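You operate a simulated robot arm through the tools that you are given. There is no shell and no other tool.

You are at the controls of a simulated two-armed robot. One attempt, no reset.

Task
Purge the blue-band shell with dry air till the green lamp lights, then cap it.
Fine: pink coupling on the thick stub; bleed the valve, coupling back on its peg, caps from the blue cap tray on thick and thin stubs.

It is judged by the outcome, as a careful person would: the job done as asked, and still so three seconds after it is handed in. It fails if anything else is knocked over, pushed out of place, dropped, spilled or broken. Lids that push on must go on centred and level and be pressed home; caps that screw on are set level and turned clockwise until they are tight.

Robot
Two 7-joint arms with fingered hands on one trunk that stands fixed in place. Base frame: the origin is at the foot of the trunk, x ahead of it, y to its left, z up. Lengths are in mm, angles in rad, forces in N, time in s.
The left shoulder is at [47, 173, 1279], the right one opposite. With the tool pointing down near the work surface each hand reaches from about 100 to 740 mm from the base axis, measured 20 degrees to its own side. Payload 3.5 kg a hand.
The tool frame of a hand sits at the grasp point between the pads (the TCP): z along the fingers, y along the line on which they close. The tips reach 30 mm beyond it. The gripper opens to 104 mm; its body begins 35 mm behind the TCP. The gripper is a hand of 3 fingers: y runs from the thumb to the fingers, the wrist lies at [-15, -104, -178] in the tool frame.
Orientation is that of the tool frame in the base frame, as a unit quaternion [x, y, z, w]. With the fingers straight down and the wrist toward the robot, the tool's x, y and z point along [0, 1, 0], [1, 0, 0] and [0, 0, -1] of the base frame.

Tools
- The arms move only by the tool drive_tool. It takes "left_increments", "right_increments" or both (then of equal length, played together; a hand with none holds still); each is a list of rows, each an object of numbers (a shift or turn left out is 0): "x", "y", "z": the shift along the tool's x, y, z in mm; "wx", "wy", "wz": the turn, a rotation vector about the tool's x, y, z in rad. In form: [{"x": .., "y": .., "z": .., "wx": .., "wy": .., "wz": ..}, ...]. A call has 1 to 20 rows; each row is the pose to reach, as a shift and turn from the pose commanded when the call began, along the tool's axes at that moment. A row lasts 0.2 s, in which the tool goes at most 50 mm and 0.15 rad; a call with a longer step from one row to the next is refused whole. Where a pose cannot be reached the arm comes as near as it can. A force on the tool above 80 N (or 10 N above the force at the start of the call, whichever is more), or a blocked arm, ends the call early, and 0.2 s more pass. In this call time passes only in rows, and 0.2 s behind the last. The reply holds the time, the measured pose of the TCP, the force on the tool along the base axes, the opening and the grip force, in the units named above and with some noise, with the torque about the TCP (base axes, N m) and any sound that the robot's microphone picked up, and new pictures: "pictures" is both (left out), scene, wrist or none (wrist: the cameras of the hands that moved).
- Cameras (640 x 400 px; columns grow to the right, rows downward): "scene" is now at [111.6, 50.7, 1441.9]; the picture's right is [0.61, -0.79, 0.00], its down [-0.53, -0.41, -0.74] and it looks along [0.59, 0.45, -0.67] (base axes); focal length 214 px, centre (320, 200). "left" rides on the left gripper at [-64, -94, -117] in its tool frame; the picture's right is [-0.72, -0.33, 0.61], its down [0.64, -0.65, 0.40] and it looks along [0.27, 0.68, 0.68] (tool axes); focal length 238 px, centre (320, 200). "right" rides on the right gripper at [64, -94, -117] in its tool frame; the picture's right is [-0.72, 0.33, -0.61], its down [-0.64, -0.65, 0.40] and it looks along [-0.27, 0.68, 0.68] (tool axes); focal length 238 px, centre (320, 200). There is no depth. A picture from a camera that has moved, and an enlarged one, comes with that camera's place and axes in the base frame and with its lens.
- slide_trunk(by): moves the trunk up (or, below 0, down) by that many mm; the arms and the scene camera ride with it, the base frame stays. It gives what a move gives, with no picture.
- set_fingers(index, middle, thumb_bend, thumb_turn, hand): sets how far each is bent, from 0 (flat) to 100 (curled in); at 30 the hand is open as for a grip, at 70 the pads meet at the TCP. One left out holds its place. A second passes; each finger stops where it meets its share of the squeeze, and holds until it gets a number again. It is the only way to open and close the hand. It gives what a move gives, with no picture; readings hold the bend of each and the force on the fingers (four entries, about 0 where the hand has none), thumb and palm. thumb_turn goes from beside the hand (0) to across from the fingers (100), as for a grip.
- turn_head(pan, tilt): turns the head with the scene camera to pan (to the left, within 1.501 rad either way) and tilt (down, from -0.506 to 1.204), counted from straight ahead of the robot (the tilt from the chest, where the trunk bows). It gives what a move gives, and a new picture of the scene camera.
- inspect(camera, box): a new picture of the part [left, top, right, bottom] of that camera's present view, enlarged. It takes no simulated time.
- close_job(): hands the job in; it is judged then, once.

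Nothing tells you positions but the pictures and the camera data. Unless the task says otherwise, let go and move clear before handing in.

The tools are called as name(argument=value, ...) on one line, values as JSON. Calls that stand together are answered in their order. drive_tool: Moves the arms, as the interface text tells. Its arguments: {"type":"object","properties":{"left_increments":{"type":"array","items":{"type":"object","properties":{"x":{"type":"number"},"y":{"type":"number"},"z":{"type":"number"},"wx":{"type":"number"},"wy":{"type":"number"},"wz":{"type":"number"}}}},"right_increments":{"type":"array","items":{"type":"object","properties":{"x":{"type":"number"},"y":{"type":"number"},"z":{"type":"number"},"wx":{"type":"number"},"wy":{"type":"number"},"wz":{"type":"number"}}}},"pictures":{"type":"string","enum":["both","scene","wrist","none"]}},"required":[]} The other tools are called the same way: slide_trunk (by) moves the trunk up or down; set_fingers (index, middle, thumb_bend, thumb_turn, hand) moves the fingers one by one; turn_head (pan, tilt) turns the head that bears the scene camera; inspect (camera, box) takes an enlarged picture of a part of a camera's view; close_job () hands the job in.

At the start:

```text
t: 0.0
left_tool_pos: [331.4, 452.8, 1351.5]
left_tcp_rot: [0.707, 0.707, -0.001, 0.0]
left_contact_force: [0.7, -0.3, -1.1]
left_moment: [-0.01, 0.0, -0.02]
left_finger_gap: 103.8
left_finger_force: 0.0
left_shape: jaw
left_bend: [30.0, 30.0, 30.0, 98.0]
left_finger forces: [0.0, 0.0, 0.0, 0.0, 0.1, 0.0]
right_tool_pos: [409.7, 13.0, 1350.3]
right_tcp_rot: [0.707, 0.707, -0.001, -0.001]
right_contact_force: [-0.7, -0.1, 0.4]
right_moment: [-0.03, 0.02, -0.03]
right_finger_gap: 104.0
right_finger_force: 0.0
right_shape: jaw
right_bend: [30.0, 30.0, 30.0, 98.0]
right_finger forces: [0.0, 0.0, 0.1, 0.1, 0.1, 0.1]
trunk travel left (down, up): [-375.0, 379.0]
head pan, tilt (commanded): [0.654, 0.738]
```

scene: 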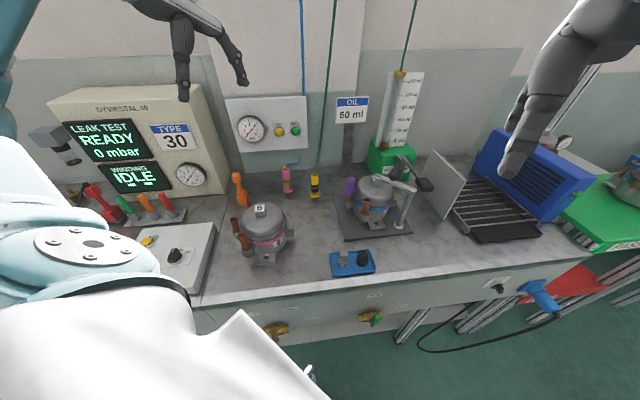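
right: 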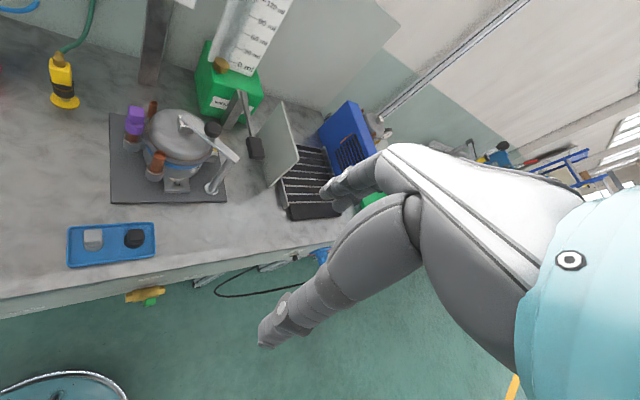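
left: 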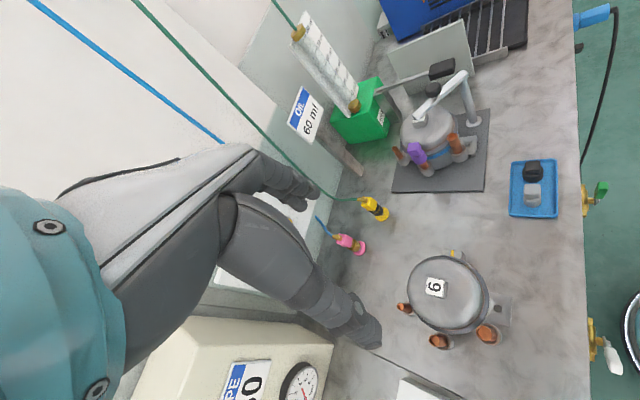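

I see a bench with a leak tester on the left, a shell marked "6" with a pink band, a second shell on a grey plate, a pink and a yellow coupling on pegs, and a blue cap tray at the front. I'll look closer to identify the blue-band shell, the stubs, the valves and the lamp.

inspect(camera="scene", box=[200, 140, 440, 290])

inspect(camera="scene", box=[320, 150, 440, 225])

inspect(camera="scene", box=[200, 80, 320, 155])

inspect(camera="scene", box=[220, 260, 420, 385])

inspect(camera="right", box=[40, 60, 280, 210])

inspect(camera="left", box=[300, 60, 620, 260])

```text
2.67 times, centred on (320, 215) of scene
camera zoom: at [111.6, 50.7, 1441.9], right [0.61, -0.79, 0.0], down [-0.53, -0.41, -0.74], along [0.59, 0.45, -0.67], focal length 572 px, centre (320, 160)
```

zoom: 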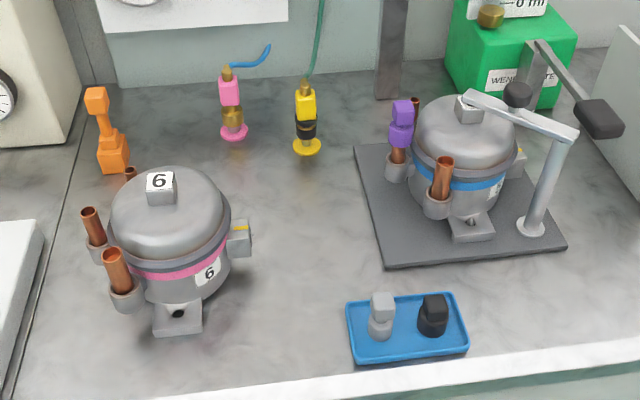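

```text
5.33 times, centred on (380, 188) of scene
camera zoom: at [111.6, 50.7, 1441.9], right [0.61, -0.79, 0.0], down [-0.53, -0.41, -0.74], along [0.59, 0.45, -0.67], focal length 1144 px, centre (0, 267)
```

zoom: 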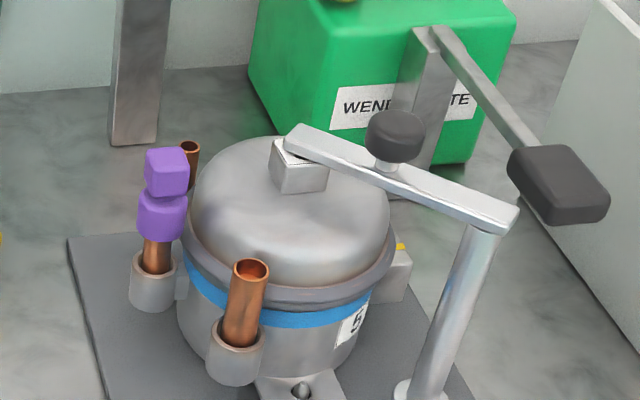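

```text
5.33 times, centred on (260, 118) of scene
camera zoom: at [111.6, 50.7, 1441.9], right [0.61, -0.79, 0.0], down [-0.53, -0.41, -0.74], along [0.59, 0.45, -0.67], focal length 1144 px, centre (640, 640)
```

zoom: 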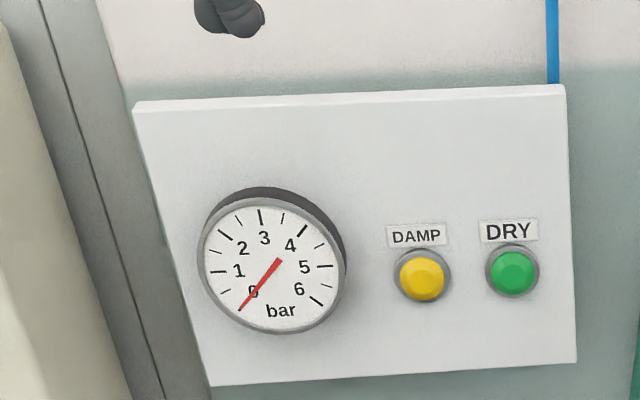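

```text
3.20 times, centred on (320, 322) of scene
camera zoom: at [111.6, 50.7, 1441.9], right [0.61, -0.79, 0.0], down [-0.53, -0.41, -0.74], along [0.59, 0.45, -0.67], focal length 686 px, centre (320, -192)
```

zoom: 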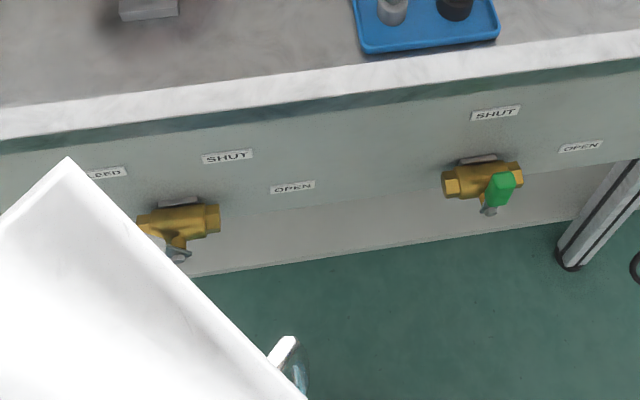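

```text
2.67 times, centred on (160, 135) of right
camera zoom: at [314.1, 77.0, 1467.4], right [0.33, -0.72, 0.61], down [-0.65, -0.64, -0.4], along [0.68, -0.27, -0.68], focal length 636 px, centre (747, 373)
```

zoom: 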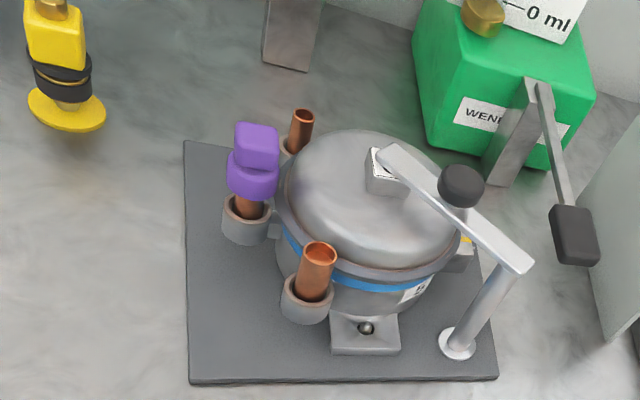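

```text
2.00 times, centred on (460, 160) of left
camera zoom: at [236.5, 388.5, 1467.7], right [-0.33, -0.72, -0.61], down [-0.65, 0.64, -0.4], along [0.68, 0.27, -0.68], focal length 477 px, centre (40, 280)
```

zoom: 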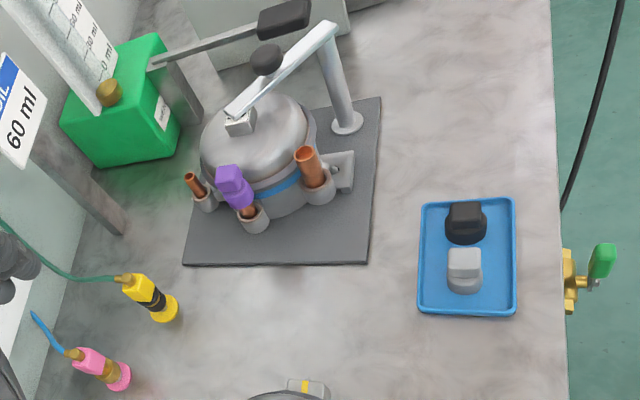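

The blue-band shell "5" is clamped on the grey plate: open thick stub in front, purple-capped stub to its left, open thin stub at the back. The valves are on the bench front, partly hidden, so I'll turn the head for other views.

turn_head(pan=0.3, tilt=1.0)

inspect(camera="left", box=[520, 140, 640, 400])

inspect(camera="left", box=[320, 180, 420, 260])

inspect(camera="left", box=[500, 140, 570, 230])

```text
t: 0.8
left_tool_pos: [331.4, 453.8, 1351.3]
left_tcp_rot: [0.707, 0.707, 0.0, 0.0]
left_contact_force: [-0.4, 0.2, -0.2]
left_moment: [-0.02, 0.01, 0.0]
left_finger_gap: 103.8
left_finger_force: 0.0
left_shape: jaw
left_bend: [30.0, 30.0, 30.0, 98.0]
left_finger forces: [0.0, 0.0, 0.0, 0.1, 0.0, 0.0]
right_tool_pos: [409.0, 13.2, 1348.8]
right_tcp_rot: [0.707, 0.707, -0.001, 0.0]
right_contact_force: [0.3, 0.1, 0.1]
right_moment: [-0.02, 0.03, 0.03]
right_finger_gap: 103.8
right_finger_force: 0.1
right_shape: jaw
right_bend: [30.0, 30.0, 30.0, 98.0]
right_finger forces: [0.0, 0.0, 0.1, 0.0, 0.1, 0.1]
trunk travel left (down, up): [-375.0, 379.0]
head pan, tilt (commanded): [0.3, 1.0]
camera scene: at [112.0, 20.7, 1421.8], right [0.3, -0.96, 0.0], down [-0.8, -0.25, -0.54], along [0.52, 0.16, -0.84], focal length 214 px, centre (320, 200)
```

scene: 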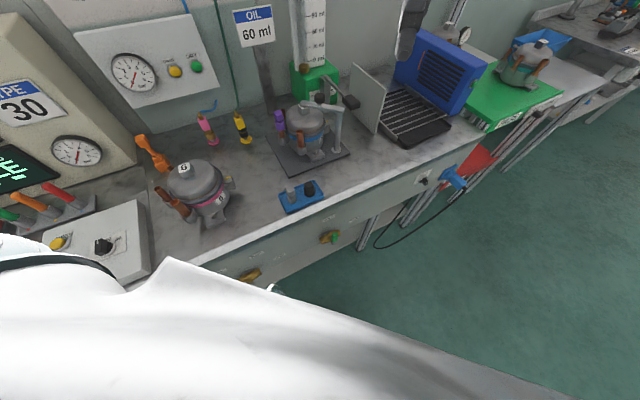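

```text
1.54 times, centred on (580, 270) of left
camera zoom: at [236.5, 388.5, 1467.7], right [-0.33, -0.72, -0.61], down [-0.65, 0.64, -0.4], along [0.68, 0.27, -0.68], focal length 367 px, centre (-80, 92)
```

zoom: 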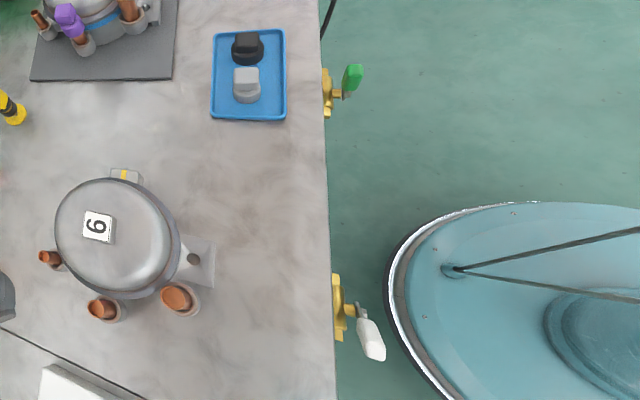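

```text
5.00 times, centred on (370, 220) of left
camera zoom: at [236.5, 388.5, 1467.7], right [-0.33, -0.72, -0.61], down [-0.65, 0.64, -0.4], along [0.68, 0.27, -0.68], focal length 1192 px, centre (70, 100)
```

zoom: 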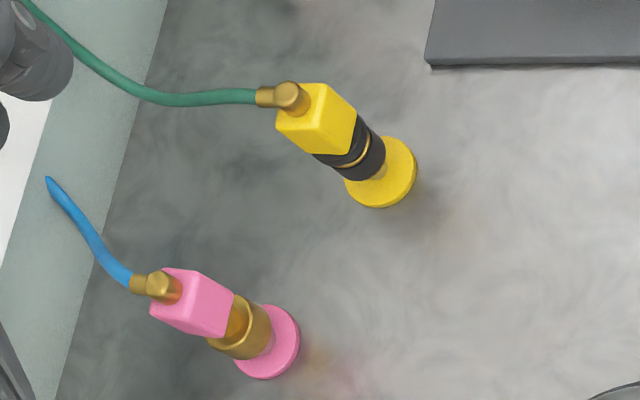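

```text
4.44 times, centred on (535, 185) of left
camera zoom: at [236.5, 388.5, 1467.7], right [-0.33, -0.72, -0.61], down [-0.65, 0.64, -0.4], along [0.68, 0.27, -0.68], focal length 1059 px, centre (-636, 267)
```

zoom: 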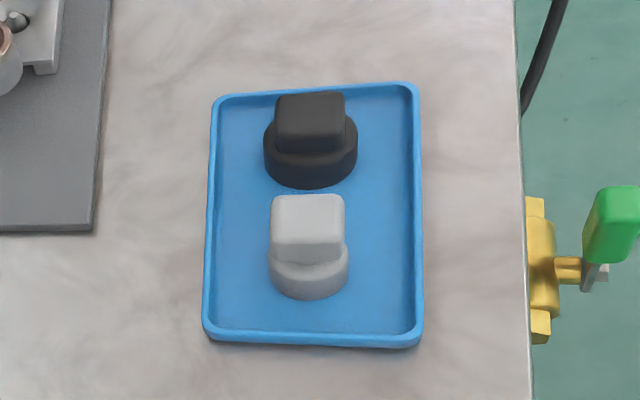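

The bench is turned about 45° to my left. The pink coupling is near (570, 571, 950), the thick stub top near (576, 231, 1004) and the thin stub top near (664, 323, 998). I'll bring the left hand nearer the coupling for a closer look and to clear the head camera's view.

drive_tool(left_increments=[{"x": 5, "y": 25, "z": 25}, {"x": 10, "y": 50, "z": 60}, {"x": 15, "y": 80, "z": 95}, {"x": 20, "y": 105, "z": 130}, {"x": 27, "y": 119, "z": 150}], pictures="both")

inspect(camera="left", box=[260, 150, 420, 300])

```text
t: 2.0
left_tool_pos: [448.2, 481.4, 1201.1]
left_tcp_rot: [0.707, 0.707, 0.0, 0.0]
left_contact_force: [-0.4, 0.5, -0.2]
left_moment: [0.01, 0.0, 0.01]
left_finger_gap: 103.7
left_finger_force: 0.0
left_shape: jaw
left_bend: [30.0, 30.0, 30.0, 98.0]
left_finger forces: [0.1, 0.1, 0.1, 0.0, 0.0, 0.0]
right_tool_pos: [409.4, 12.7, 1348.9]
right_tcp_rot: [0.707, 0.707, -0.001, 0.0]
right_contact_force: [-0.1, 0.0, -0.9]
right_moment: [0.0, -0.02, -0.01]
right_finger_gap: 103.6
right_finger_force: 0.0
right_shape: jaw
right_bend: [30.0, 30.0, 30.0, 98.0]
right_finger forces: [0.0, 0.0, 0.1, 0.1, 0.1, 0.0]
trunk travel left (down, up): [-375.0, 379.0]
head pan, tilt (commanded): [0.3, 1.0]
camera scene: at [112.2, 20.7, 1421.8], right [0.3, -0.96, 0.0], down [-0.8, -0.25, -0.54], along [0.52, 0.16, -0.84], focal length 214 px, centre (320, 200)
camera left: at [354.4, 416.9, 1317.0], right [-0.33, -0.72, -0.61], down [-0.65, 0.64, -0.4], along [0.68, 0.27, -0.68], focal length 238 px, centre (320, 200)
```

scene: 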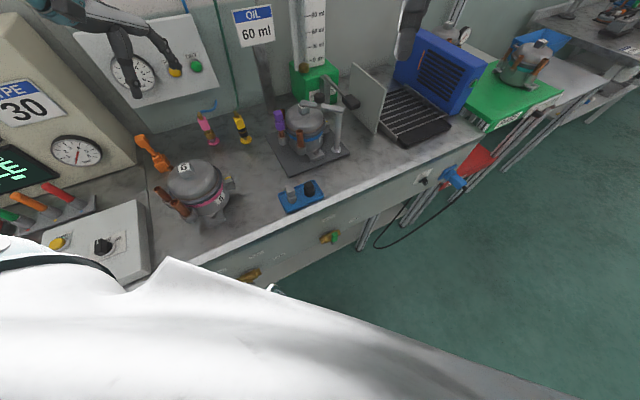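
left: 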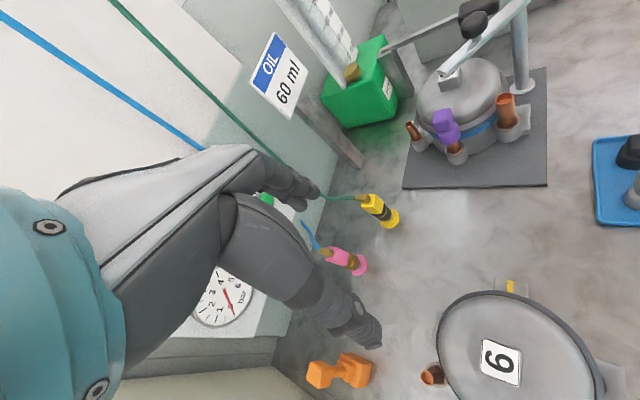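

```text
2.67 times, centred on (340, 225) of left
camera zoom: at [354.4, 416.9, 1317.0], right [-0.33, -0.72, -0.61], down [-0.65, 0.64, -0.4], along [0.68, 0.27, -0.68], focal length 636 px, centre (267, 133)
```

zoom: 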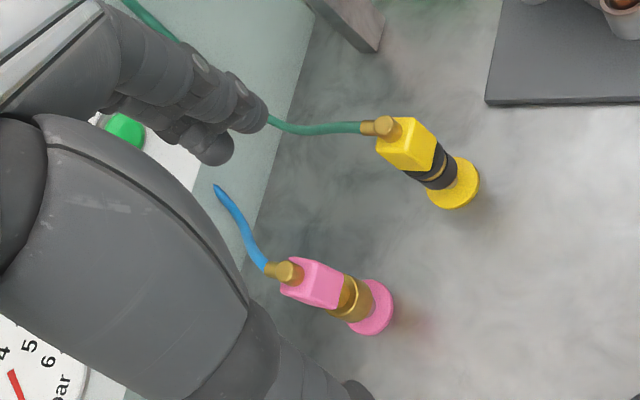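

The large white shape is my own chest, so the head camera can't see all of the left valve. I'll take a tight look at the pink coupling, and at the valve labels.

inspect(camera="left", box=[300, 215, 380, 290])

inspect(camera="scene", box=[190, 190, 390, 310])

inspect(camera="scene", box=[180, 80, 280, 150])

```text
5.33 times, centred on (340, 252) of left
camera zoom: at [354.4, 416.9, 1317.0], right [-0.33, -0.72, -0.61], down [-0.65, 0.64, -0.4], along [0.68, 0.27, -0.68], focal length 1271 px, centre (213, -80)
```

zoom: 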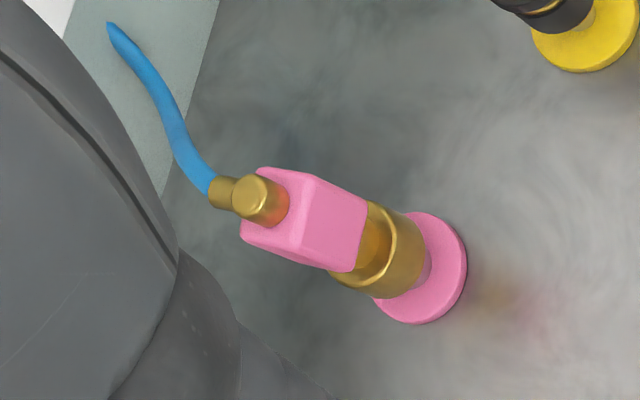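

```text
3.20 times, centred on (290, 250) of scene
camera zoom: at [112.2, 20.7, 1421.8], right [0.3, -0.96, 0.0], down [-0.8, -0.25, -0.54], along [0.52, 0.16, -0.84], focal length 686 px, centre (416, 40)
```

zoom: 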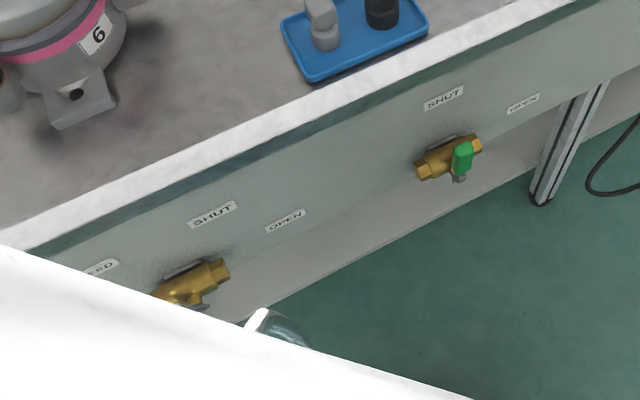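

```text
5.71 times, centred on (230, 115) of scene
camera zoom: at [112.2, 20.7, 1421.8], right [0.3, -0.96, 0.0], down [-0.8, -0.25, -0.54], along [0.52, 0.16, -0.84], focal length 1226 px, centre (834, 686)
```

zoom: 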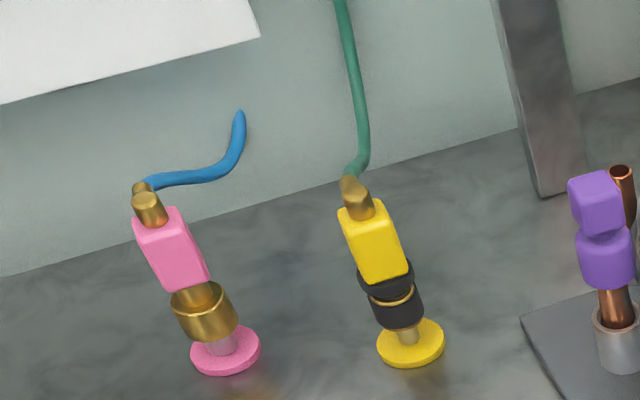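

The pink coupling's body is a pink block aligned with the bench, and its short hose tail points back. I'll turn the left hand so it closes sideways along the bench and tilts forward-down, then hover it in front of and above the coupling.

drive_tool(left_increments=[{"x": 4, "y": 6, "z": 15, "wx": -0.031, "wy": 0.084, "wz": 0.084}, {"x": 7, "y": 13, "z": 30, "wx": -0.061, "wy": 0.168, "wz": 0.168}, {"x": 11, "y": 20, "z": 45, "wx": -0.092, "wy": 0.252, "wz": 0.252}, {"x": 14, "y": 26, "z": 60, "wx": -0.122, "wy": 0.335, "wz": 0.335}, {"x": 18, "y": 32, "z": 75, "wx": -0.153, "wy": 0.419, "wz": 0.419}, {"x": 22, "y": 39, "z": 90, "wx": -0.184, "wy": 0.503, "wz": 0.503}, {"x": 25, "y": 46, "z": 105, "wx": -0.214, "wy": 0.587, "wz": 0.587}, {"x": 29, "y": 52, "z": 121, "wx": -0.245, "wy": 0.671, "wz": 0.671}])

turn_head(pan=0.75, tilt=0.7)

inspect(camera="left", box=[200, 100, 500, 288])

```text
t: 3.8
left_tool_pos: [502.2, 511.0, 1080.8]
left_tcp_rot: [0.852, 0.395, 0.312, -0.146]
left_contact_force: [0.2, -0.5, 0.6]
left_moment: [0.01, 0.0, 0.0]
left_finger_gap: 103.6
left_finger_force: 0.0
left_shape: jaw
left_bend: [30.0, 30.0, 30.0, 98.0]
left_finger forces: [0.0, 0.1, 0.1, 0.0, 0.0, 0.0]
right_tool_pos: [409.2, 13.9, 1349.0]
right_tcp_rot: [0.707, 0.707, 0.0, -0.001]
right_contact_force: [0.4, -0.6, 1.2]
right_moment: [-0.02, -0.01, 0.02]
right_finger_gap: 103.6
right_finger_force: 0.1
right_shape: jaw
right_bend: [30.0, 30.0, 30.0, 98.0]
right_finger forces: [0.0, 0.0, 0.0, 0.0, 0.0, 0.0]
trunk travel left (down, up): [-375.0, 379.0]
head pan, tilt (commanded): [0.3, 1.0]
camera scene: at [112.1, 20.8, 1421.8], right [0.3, -0.96, 0.0], down [-0.8, -0.25, -0.54], along [0.52, 0.16, -0.84], focal length 214 px, centre (320, 200)
camera left: at [349.9, 475.6, 1127.3], right [-0.35, 0.1, -0.93], down [-0.01, 0.99, 0.11], along [0.94, 0.05, -0.34], focal length 238 px, centre (320, 200)
```

scene: 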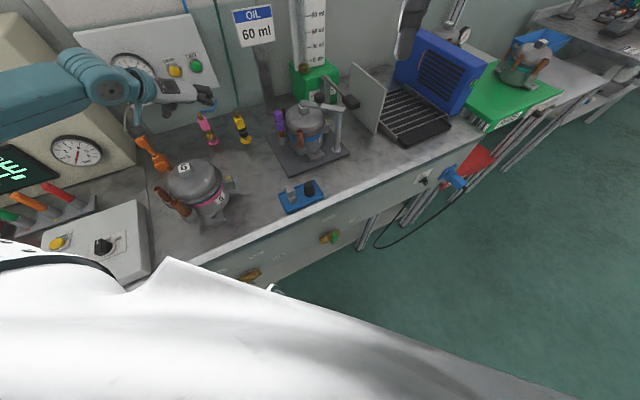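
left: 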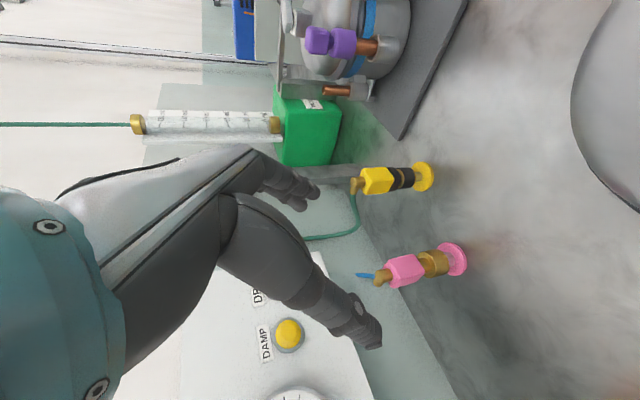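

```text
t: 4.7
left_tool_pos: [501.5, 510.5, 1078.9]
left_tcp_rot: [0.851, 0.397, 0.311, -0.145]
left_contact_force: [0.2, 0.5, 0.2]
left_moment: [-0.03, 0.01, 0.03]
left_finger_gap: 103.6
left_finger_force: 0.1
left_shape: jaw
left_bend: [30.0, 30.0, 30.0, 98.0]
left_finger forces: [0.0, 0.1, 0.0, 0.0, 0.0, 0.0]
right_tool_pos: [409.2, 12.7, 1350.6]
right_tcp_rot: [0.707, 0.707, -0.001, 0.0]
right_contact_force: [0.8, 0.3, 0.1]
right_moment: [-0.02, 0.0, -0.01]
right_finger_gap: 103.7
right_finger_force: 0.0
right_shape: jaw
right_bend: [30.0, 30.0, 30.0, 98.0]
right_finger forces: [0.0, 0.1, 0.0, 0.0, 0.0, 0.0]
trunk travel left (down, up): [-375.0, 379.0]
head pan, tilt (commanded): [0.75, 0.7]
camera scene: at [107.6, 57.9, 1445.1], right [0.68, -0.73, 0.0], down [-0.47, -0.44, -0.76], along [0.56, 0.52, -0.64], focal length 214 px, centre (320, 200)
```

scene: 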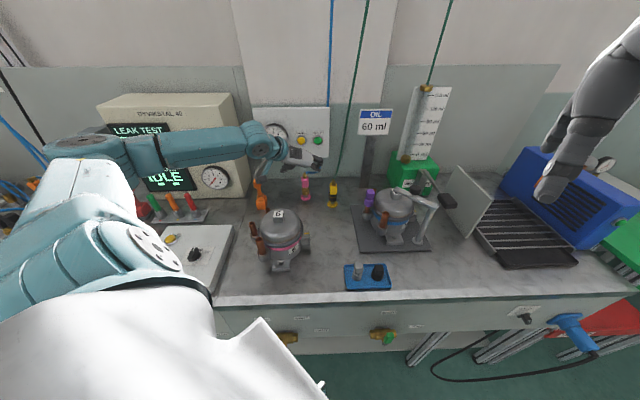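

```text
2.13 times, centred on (350, 194) of left
camera zoom: at [349.8, 474.9, 1127.8], right [-0.35, 0.09, -0.93], down [-0.02, 0.99, 0.1], along [0.94, 0.05, -0.35], focal length 507 px, centre (256, 213)
```

zoom: 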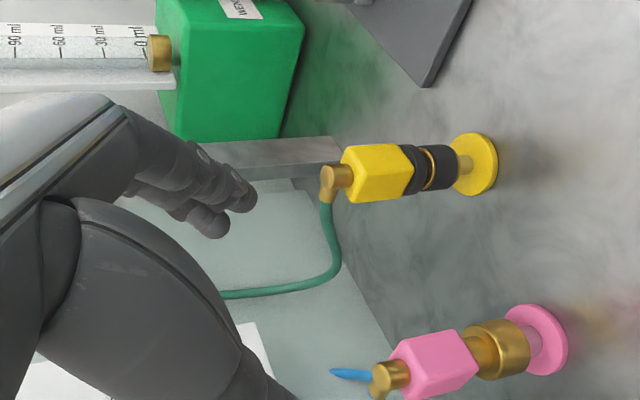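

The left hand is reaching well. Re-triangulated, the pink block's centre is about (588, 588, 938), almost straight ahead along the fingers. I'll advance partway and check.

drive_tool(left_increments=[{"x": -1, "y": 5, "z": 30}, {"x": -2, "y": 10, "z": 60}, {"x": -3, "y": 15, "z": 90}, {"x": -3, "y": 16, "z": 115}])

inspect(camera="left", box=[280, 180, 520, 330])

inspect(camera="scene", box=[230, 110, 390, 220])

```text
t: 5.7
left_tool_pos: [562.5, 556.7, 992.2]
left_tcp_rot: [0.851, 0.397, 0.312, -0.145]
left_contact_force: [0.1, 0.2, 0.1]
left_moment: [-0.02, 0.0, 0.01]
left_finger_gap: 103.9
left_finger_force: 0.0
left_shape: jaw
left_bend: [30.0, 30.0, 30.0, 98.0]
left_finger forces: [0.1, 0.0, 0.0, 0.1, 0.1, 0.0]
right_tool_pos: [410.4, 13.2, 1350.7]
right_tcp_rot: [0.707, 0.707, -0.001, -0.001]
right_contact_force: [-0.6, 0.2, 1.1]
right_moment: [-0.02, 0.0, 0.04]
right_finger_gap: 103.4
right_finger_force: 0.0
right_shape: jaw
right_bend: [30.0, 30.0, 30.0, 98.0]
right_finger forces: [0.1, 0.1, 0.1, 0.1, 0.0, 0.0]
trunk travel left (down, up): [-375.0, 379.0]
head pan, tilt (commanded): [0.75, 0.7]
camera scene: at [107.8, 57.9, 1445.1], right [0.68, -0.73, 0.0], down [-0.47, -0.44, -0.76], along [0.56, 0.52, -0.64], focal length 214 px, centre (320, 200)
camera left: at [410.3, 520.0, 1039.4], right [-0.35, 0.09, -0.93], down [-0.02, 0.99, 0.1], along [0.94, 0.05, -0.35], focal length 238 px, centre (320, 200)
```

scene: 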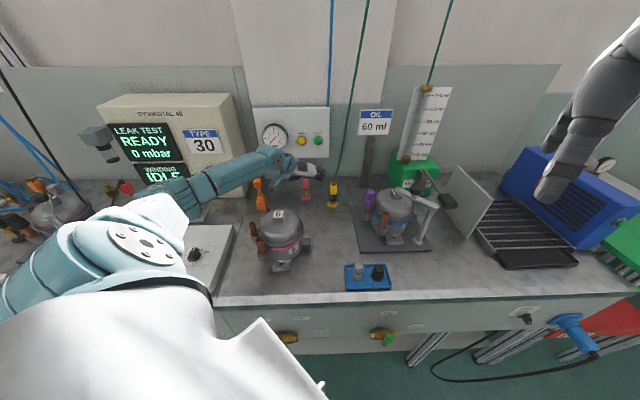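
left: 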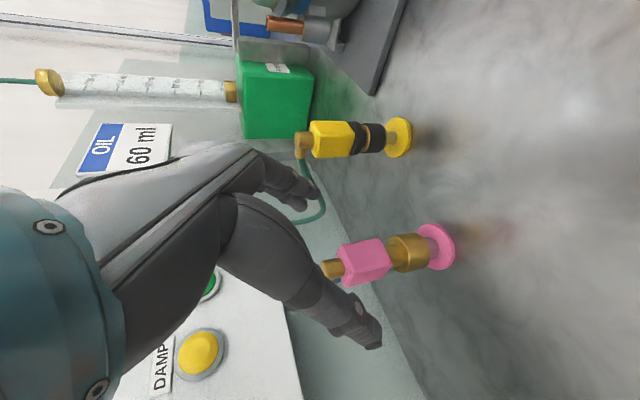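

```text
2.67 times, centred on (400, 255) of left
camera zoom: at [410.3, 520.0, 1039.4], right [-0.35, 0.09, -0.93], down [-0.02, 0.99, 0.1], along [0.94, 0.05, -0.35], focal length 636 px, centre (107, 53)
```

zoom: 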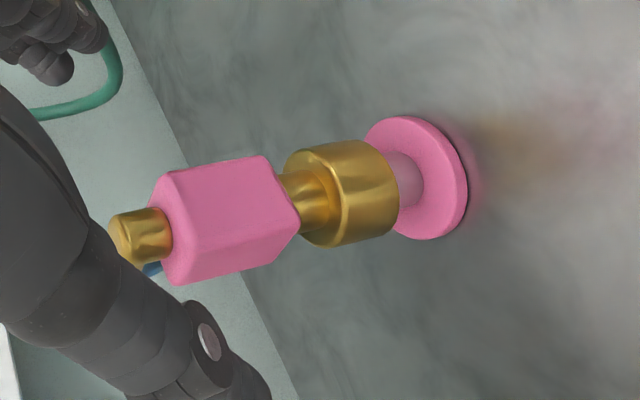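

```text
3.64 times, centred on (310, 165) of scene
camera zoom: at [107.8, 57.9, 1445.1], right [0.68, -0.73, 0.0], down [-0.47, -0.44, -0.76], along [0.56, 0.52, -0.64], focal length 780 px, centre (356, 327)
```

zoom: 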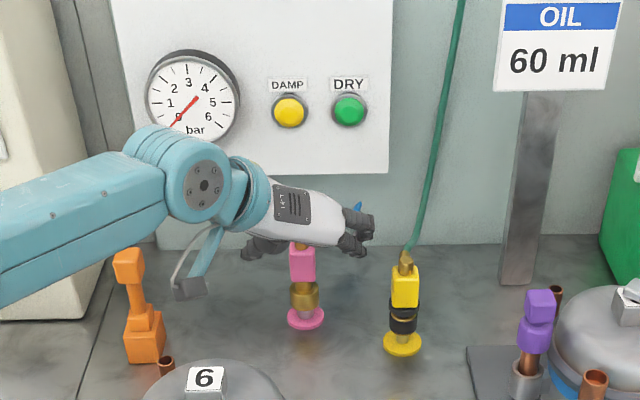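

The estimate holds: the pink block is directly ahead, 67 mm along the fingers, and square to the bench. I'll advance with a small yaw correction to align with its faces.

drive_tool(left_increments=[{"x": -1, "y": 0, "z": 20, "wx": -0.03, "wz": 0.035}, {"x": -2, "y": 0, "z": 40, "wx": -0.0644, "wz": 0.0765}, {"x": -2, "y": 0, "z": 55, "wx": -0.0644, "wz": 0.0765}, {"x": -2, "y": 0, "z": 66, "wx": -0.0644, "wz": 0.0765}])

inspect(camera="left", box=[200, 180, 440, 330])

inspect(camera="scene", box=[250, 130, 370, 220])

```text
t: 6.7
left_tool_pos: [587.1, 585.1, 938.5]
left_tcp_rot: [0.871, 0.353, 0.317, -0.128]
left_contact_force: [0.4, -0.5, 0.1]
left_moment: [-0.02, 0.0, -0.02]
left_finger_gap: 103.8
left_finger_force: 0.1
left_shape: jaw
left_bend: [30.0, 30.0, 30.0, 98.0]
left_finger forces: [0.1, 0.1, 0.0, 0.1, 0.0, 0.0]
right_tool_pos: [409.9, 12.0, 1349.6]
right_tcp_rot: [0.707, 0.707, -0.001, -0.001]
right_contact_force: [0.2, -1.3, 0.1]
right_moment: [-0.02, 0.04, -0.01]
right_finger_gap: 103.3
right_finger_force: 0.0
right_shape: jaw
right_bend: [30.0, 30.0, 30.0, 98.0]
right_finger forces: [0.1, 0.0, 0.1, 0.0, 0.1, 0.0]
trunk travel left (down, up): [-375.0, 379.0]
head pan, tilt (commanded): [0.75, 0.7]
camera scene: at [107.7, 57.8, 1445.2], right [0.68, -0.73, 0.0], down [-0.47, -0.44, -0.76], along [0.56, 0.52, -0.64], focal length 214 px, centre (320, 200)
camera left: at [432.9, 565.2, 986.5], right [-0.34, 0.13, -0.93], down [0.08, 0.99, 0.1], along [0.94, -0.04, -0.35], focal length 238 px, centre (320, 200)
```

scene: 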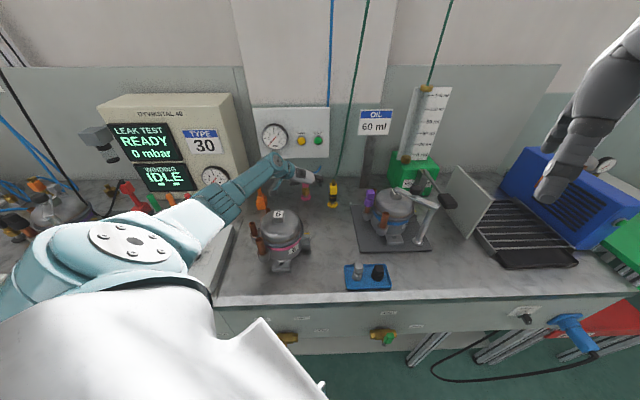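
left: 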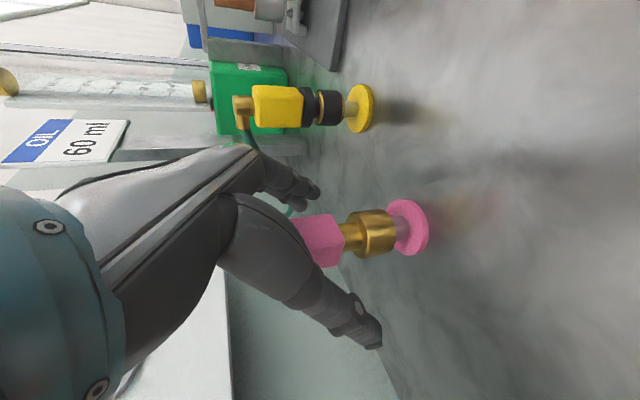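

```text
2.67 times, centred on (320, 255) of left
camera zoom: at [432.9, 565.2, 986.5], right [-0.34, 0.13, -0.93], down [0.08, 0.99, 0.1], along [0.94, -0.04, -0.35], focal length 636 px, centre (320, 53)
```

zoom: 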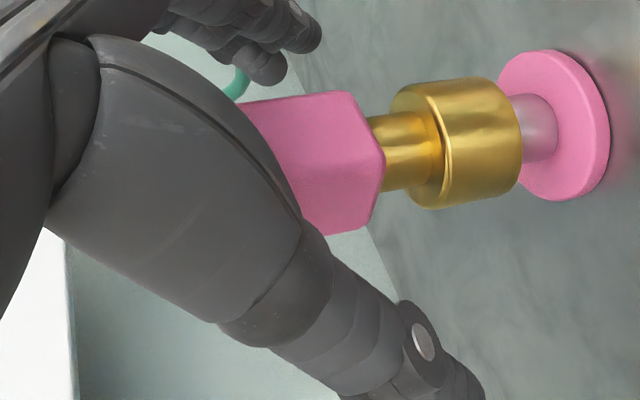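

```text
4.44 times, centred on (310, 175) of scene
camera zoom: at [107.7, 57.8, 1445.2], right [0.68, -0.73, 0.0], down [-0.47, -0.44, -0.76], along [0.56, 0.52, -0.64], focal length 953 px, centre (364, 311)
```

zoom: 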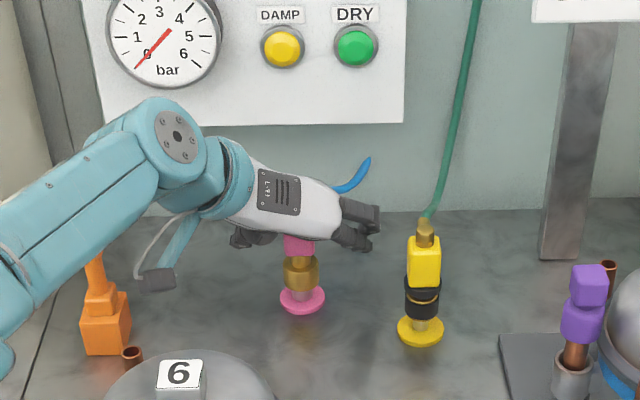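

The block now sits at the grasp point between thumb and fingers, so I'll close in stages and watch the forces.

set_fingers(hand="left", index=56, middle=56, thumb_bend=56, thumb_turn=100)

inspect(camera="left", box=[200, 180, 440, 330])

inspect(camera="scene", box=[270, 150, 350, 210])

```text
t: 7.7
left_tool_pos: [587.2, 585.1, 939.5]
left_tcp_rot: [0.871, 0.352, 0.317, -0.129]
left_contact_force: [-0.5, 0.4, 1.0]
left_moment: [-0.04, 0.0, 0.02]
left_finger_gap: 36.7
left_finger_force: 0.0
left_shape: fingers
left_bend: [56.0, 56.0, 56.0, 100.0]
left_finger forces: [0.0, 0.0, 0.0, 0.1, 0.0, 0.0]
right_tool_pos: [409.8, 12.2, 1349.9]
right_tcp_rot: [0.707, 0.707, -0.002, -0.001]
right_contact_force: [-0.5, 0.1, -0.2]
right_moment: [0.02, -0.02, 0.02]
right_finger_gap: 103.7
right_finger_force: 0.0
right_shape: jaw
right_bend: [30.0, 30.0, 30.0, 98.0]
right_finger forces: [0.1, 0.0, 0.0, 0.0, 0.0, 0.0]
trunk travel left (down, up): [-375.0, 379.0]
head pan, tilt (commanded): [0.75, 0.7]
```

```text
2.67 times, centred on (320, 255) of left
camera zoom: at [432.8, 565.2, 986.9], right [-0.34, 0.13, -0.93], down [0.08, 0.99, 0.1], along [0.94, -0.04, -0.35], focal length 636 px, centre (320, 53)
```

zoom: 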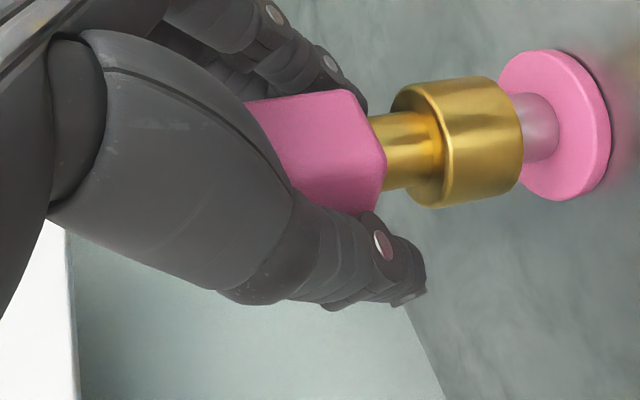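

```text
6.67 times, centred on (310, 180) of scene
camera zoom: at [107.5, 57.9, 1445.2], right [0.68, -0.73, 0.0], down [-0.47, -0.44, -0.76], along [0.56, 0.52, -0.64], focal length 1430 px, centre (387, 333)
```

zoom: 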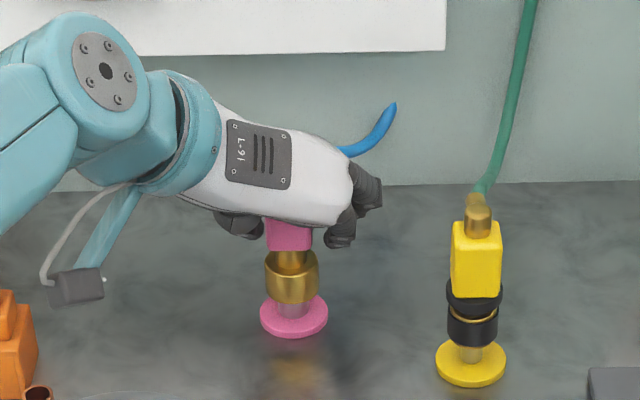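

The fit is centred with a gap of about 37 mm, so I'll squeeze now.

set_fingers(hand="left", index=75, middle=75, thumb_bend=75)

inspect(camera="left", box=[200, 180, 440, 330])

inspect(camera="scene", box=[270, 150, 350, 210])

```text
t: 8.7
left_tool_pos: [586.9, 585.3, 938.9]
left_tcp_rot: [0.87, 0.353, 0.318, -0.128]
left_contact_force: [-1.6, 2.7, -0.9]
left_moment: [0.13, 0.1, 0.01]
left_finger_gap: 14.5
left_finger_force: 14.1
left_shape: fingers
left_bend: [74.0, 75.0, 65.0, 100.0]
left_finger forces: [12.0, 2.0, 0.0, 0.0, 14.0, 0.0]
right_tool_pos: [409.0, 13.1, 1350.0]
right_tcp_rot: [0.707, 0.707, 0.0, -0.001]
right_contact_force: [-0.7, 0.8, 0.3]
right_moment: [0.03, -0.01, -0.01]
right_finger_gap: 103.7
right_finger_force: 0.1
right_shape: jaw
right_bend: [30.0, 30.0, 30.0, 98.0]
right_finger forces: [0.0, 0.1, 0.1, 0.0, 0.0, 0.0]
trunk travel left (down, up): [-375.0, 379.0]
head pan, tilt (commanded): [0.75, 0.7]
```

```text
2.67 times, centred on (320, 255) of left
camera zoom: at [432.6, 565.7, 986.6], right [-0.34, 0.13, -0.93], down [0.08, 0.99, 0.1], along [0.94, -0.04, -0.35], focal length 636 px, centre (320, 53)
```

zoom: 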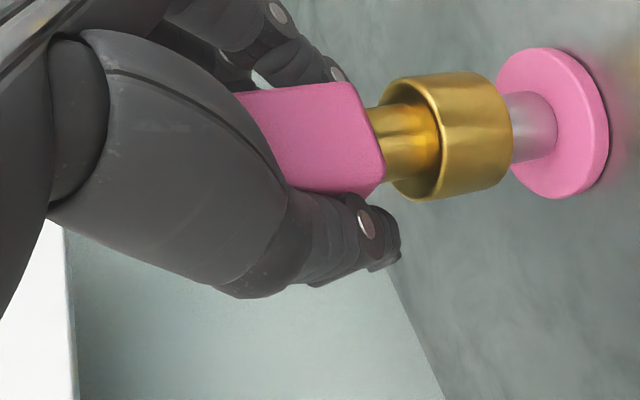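

```text
6.67 times, centred on (310, 180) of scene
camera zoom: at [107.5, 58.4, 1445.1], right [0.68, -0.73, 0.0], down [-0.47, -0.44, -0.76], along [0.56, 0.52, -0.64], focal length 1430 px, centre (387, 333)
```

zoom: 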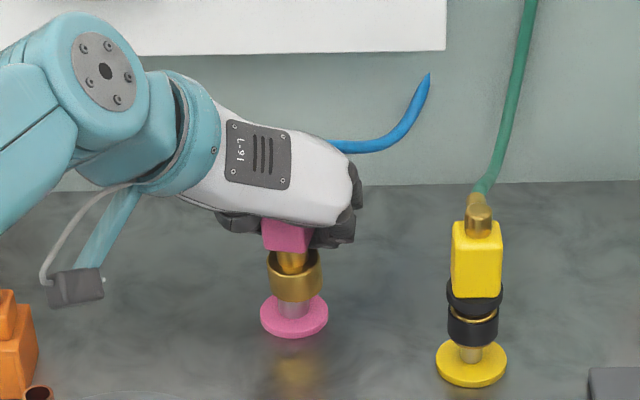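

The squeeze seems to have tilted and yawed the coupling slightly, so I'll look closer before lifting.

inspect(camera="scene", box=[290, 165, 330, 195])

inspect(camera="left", box=[270, 190, 370, 260])

inspect(camera="right", box=[0, 0, 160, 100])

```text
13.33 times, centred on (310, 180) of scene
camera zoom: at [107.5, 58.4, 1445.1], right [0.68, -0.73, 0.0], down [-0.47, -0.44, -0.76], along [0.56, 0.52, -0.64], focal length 2860 px, centre (453, 467)
```

zoom: 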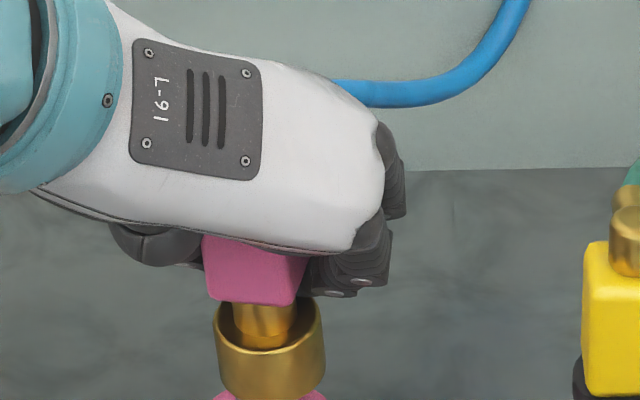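

```text
5.71 times, centred on (320, 225) of left
camera zoom: at [432.6, 565.7, 986.6], right [-0.34, 0.13, -0.93], down [0.08, 0.99, 0.1], along [0.94, -0.04, -0.35], focal length 1362 px, centre (320, 57)
```

zoom: 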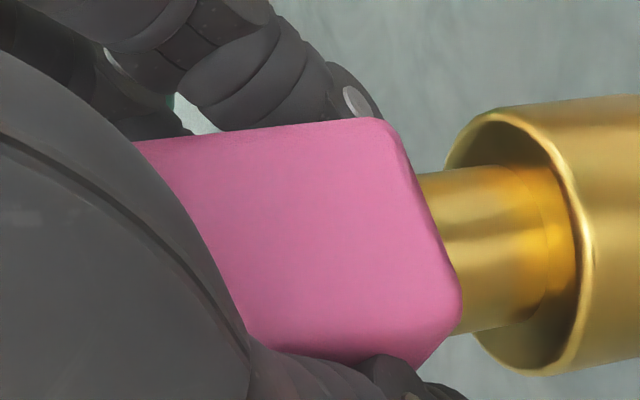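

```text
4.00 times, centred on (80, 50) of right
camera zoom: at [314.2, 77.5, 1467.3], right [0.33, -0.72, 0.61], down [-0.65, -0.64, -0.4], along [0.68, -0.27, -0.68], focal length 953 px, centre (1280, 800)
```

zoom: 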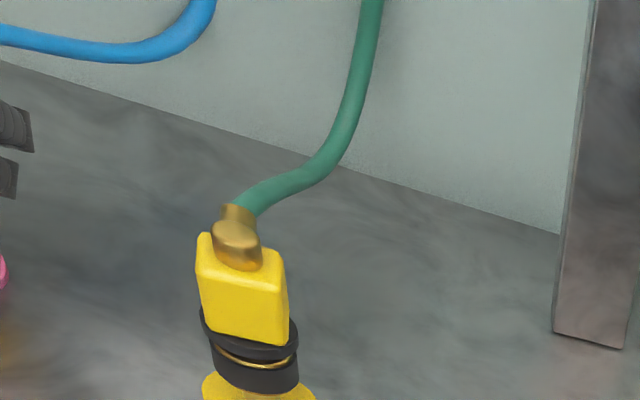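

The fingers pushed the block a few mm toward the thumb. I'll release a little, check whether the coupling stands straight, then shift the hand and re-grip more symmetrically.

set_fingers(hand="left", index=54, middle=54, thumb_bend=54)

inspect(camera="scene", box=[290, 165, 330, 195])

inspect(camera="left", box=[270, 190, 430, 290])

```text
t: 9.7
left_tool_pos: [587.7, 585.5, 939.6]
left_tcp_rot: [0.871, 0.353, 0.317, -0.128]
left_contact_force: [0.7, -0.4, 0.3]
left_moment: [-0.01, -0.02, 0.02]
left_finger_gap: 40.9
left_finger_force: 0.1
left_shape: fingers
left_bend: [54.0, 54.0, 54.0, 100.0]
left_finger forces: [0.0, 0.0, 0.1, 0.0, 0.0, 0.1]
right_tool_pos: [410.1, 13.8, 1347.7]
right_tcp_rot: [0.707, 0.708, -0.001, 0.0]
right_contact_force: [-0.3, 0.3, 0.7]
right_moment: [-0.01, -0.01, 0.0]
right_finger_gap: 103.6
right_finger_force: 0.1
right_shape: jaw
right_bend: [30.0, 30.0, 30.0, 98.0]
right_finger forces: [0.0, 0.1, 0.0, 0.0, 0.0, 0.1]
trunk travel left (down, up): [-375.0, 379.0]
head pan, tilt (commanded): [0.75, 0.7]
```

```text
13.33 times, centred on (310, 180) of scene
camera zoom: at [107.5, 57.9, 1445.2], right [0.68, -0.73, 0.0], down [-0.47, -0.44, -0.76], along [0.56, 0.52, -0.64], focal length 2860 px, centre (453, 467)
```

zoom: 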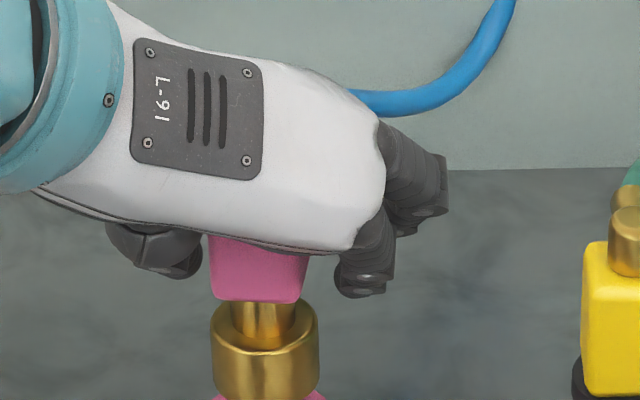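

```text
4.00 times, centred on (350, 240) of left
camera zoom: at [432.9, 565.2, 986.8], right [-0.34, 0.13, -0.93], down [0.08, 0.99, 0.1], along [0.94, -0.04, -0.35], focal length 953 px, centre (200, 40)
```

zoom: 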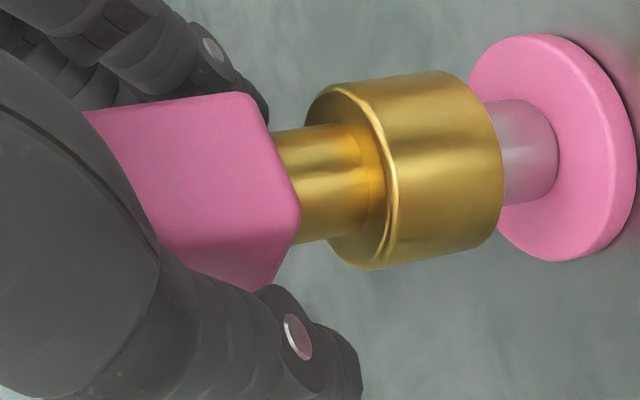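

The coupling stands straight again. I'll shift the hand 2 mm and close all three fingers further so both fingers share the load.

drive_tool(left_increments=[{"y": 2}], pictures="none")

set_fingers(hand="left", index=95, middle=95, thumb_bend=95)

inspect(camera="scene", box=[290, 165, 330, 195])

inspect(camera="left", box=[270, 190, 430, 290])

```text
t: 10.1
left_tool_pos: [589.3, 584.4, 940.1]
left_tcp_rot: [0.871, 0.353, 0.317, -0.13]
left_contact_force: [0.0, -0.6, 0.0]
left_moment: [0.03, 0.01, -0.01]
left_finger_gap: 41.0
left_finger_force: 0.0
left_shape: fingers
left_bend: [54.0, 54.0, 54.0, 100.0]
left_finger forces: [0.0, 0.0, 0.1, 0.1, 0.1, 0.0]
right_tool_pos: [410.4, 12.6, 1350.1]
right_tcp_rot: [0.707, 0.707, -0.001, -0.001]
right_contact_force: [-1.0, -1.1, -0.1]
right_moment: [0.01, -0.02, 0.0]
right_finger_gap: 103.5
right_finger_force: 0.0
right_shape: jaw
right_bend: [30.0, 30.0, 30.0, 98.0]
right_finger forces: [0.0, 0.0, 0.0, 0.1, 0.0, 0.0]
trunk travel left (down, up): [-375.0, 379.0]
head pan, tilt (commanded): [0.75, 0.7]
```

```text
t: 11.1
left_tool_pos: [587.6, 585.7, 937.7]
left_tcp_rot: [0.87, 0.353, 0.317, -0.13]
left_contact_force: [-2.7, 7.1, -1.8]
left_moment: [0.26, 0.14, 0.03]
left_finger_gap: 3.5
left_finger_force: 34.6
left_shape: fingers
left_bend: [78.0, 91.0, 85.0, 100.0]
left_finger forces: [18.4, 22.7, 0.0, 0.0, 28.1, 0.0]
right_tool_pos: [408.8, 14.0, 1349.4]
right_tcp_rot: [0.707, 0.707, 0.0, 0.0]
right_contact_force: [0.8, -0.2, -0.1]
right_moment: [-0.02, -0.02, 0.02]
right_finger_gap: 103.6
right_finger_force: 0.1
right_shape: jaw
right_bend: [30.0, 30.0, 30.0, 98.0]
right_finger forces: [0.1, 0.0, 0.0, 0.0, 0.1, 0.0]
trunk travel left (down, up): [-375.0, 379.0]
head pan, tilt (commanded): [0.75, 0.7]
```

```text
13.33 times, centred on (310, 180) of scene
camera zoom: at [107.4, 59.0, 1445.1], right [0.68, -0.73, 0.0], down [-0.47, -0.44, -0.76], along [0.56, 0.52, -0.64], focal length 2860 px, centre (453, 467)
```

zoom: 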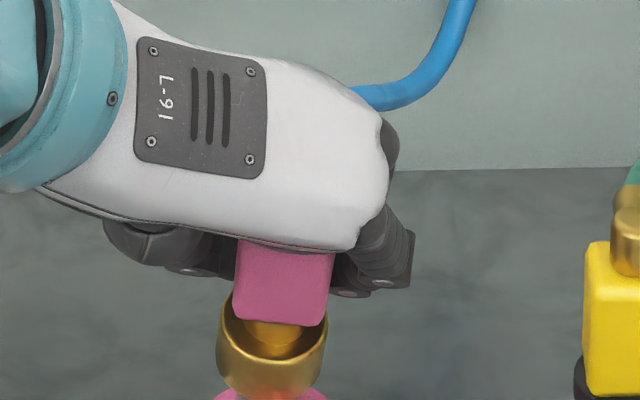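

```text
4.00 times, centred on (350, 240) of left
camera zoom: at [433.5, 565.4, 986.8], right [-0.34, 0.13, -0.93], down [0.08, 0.99, 0.1], along [0.94, -0.04, -0.35], focal length 953 px, centre (200, 40)
```

zoom: 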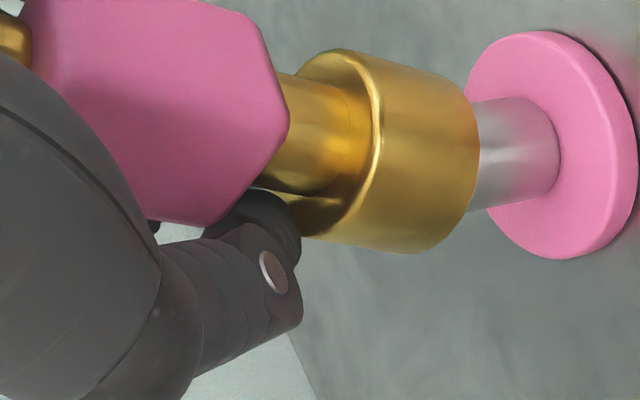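

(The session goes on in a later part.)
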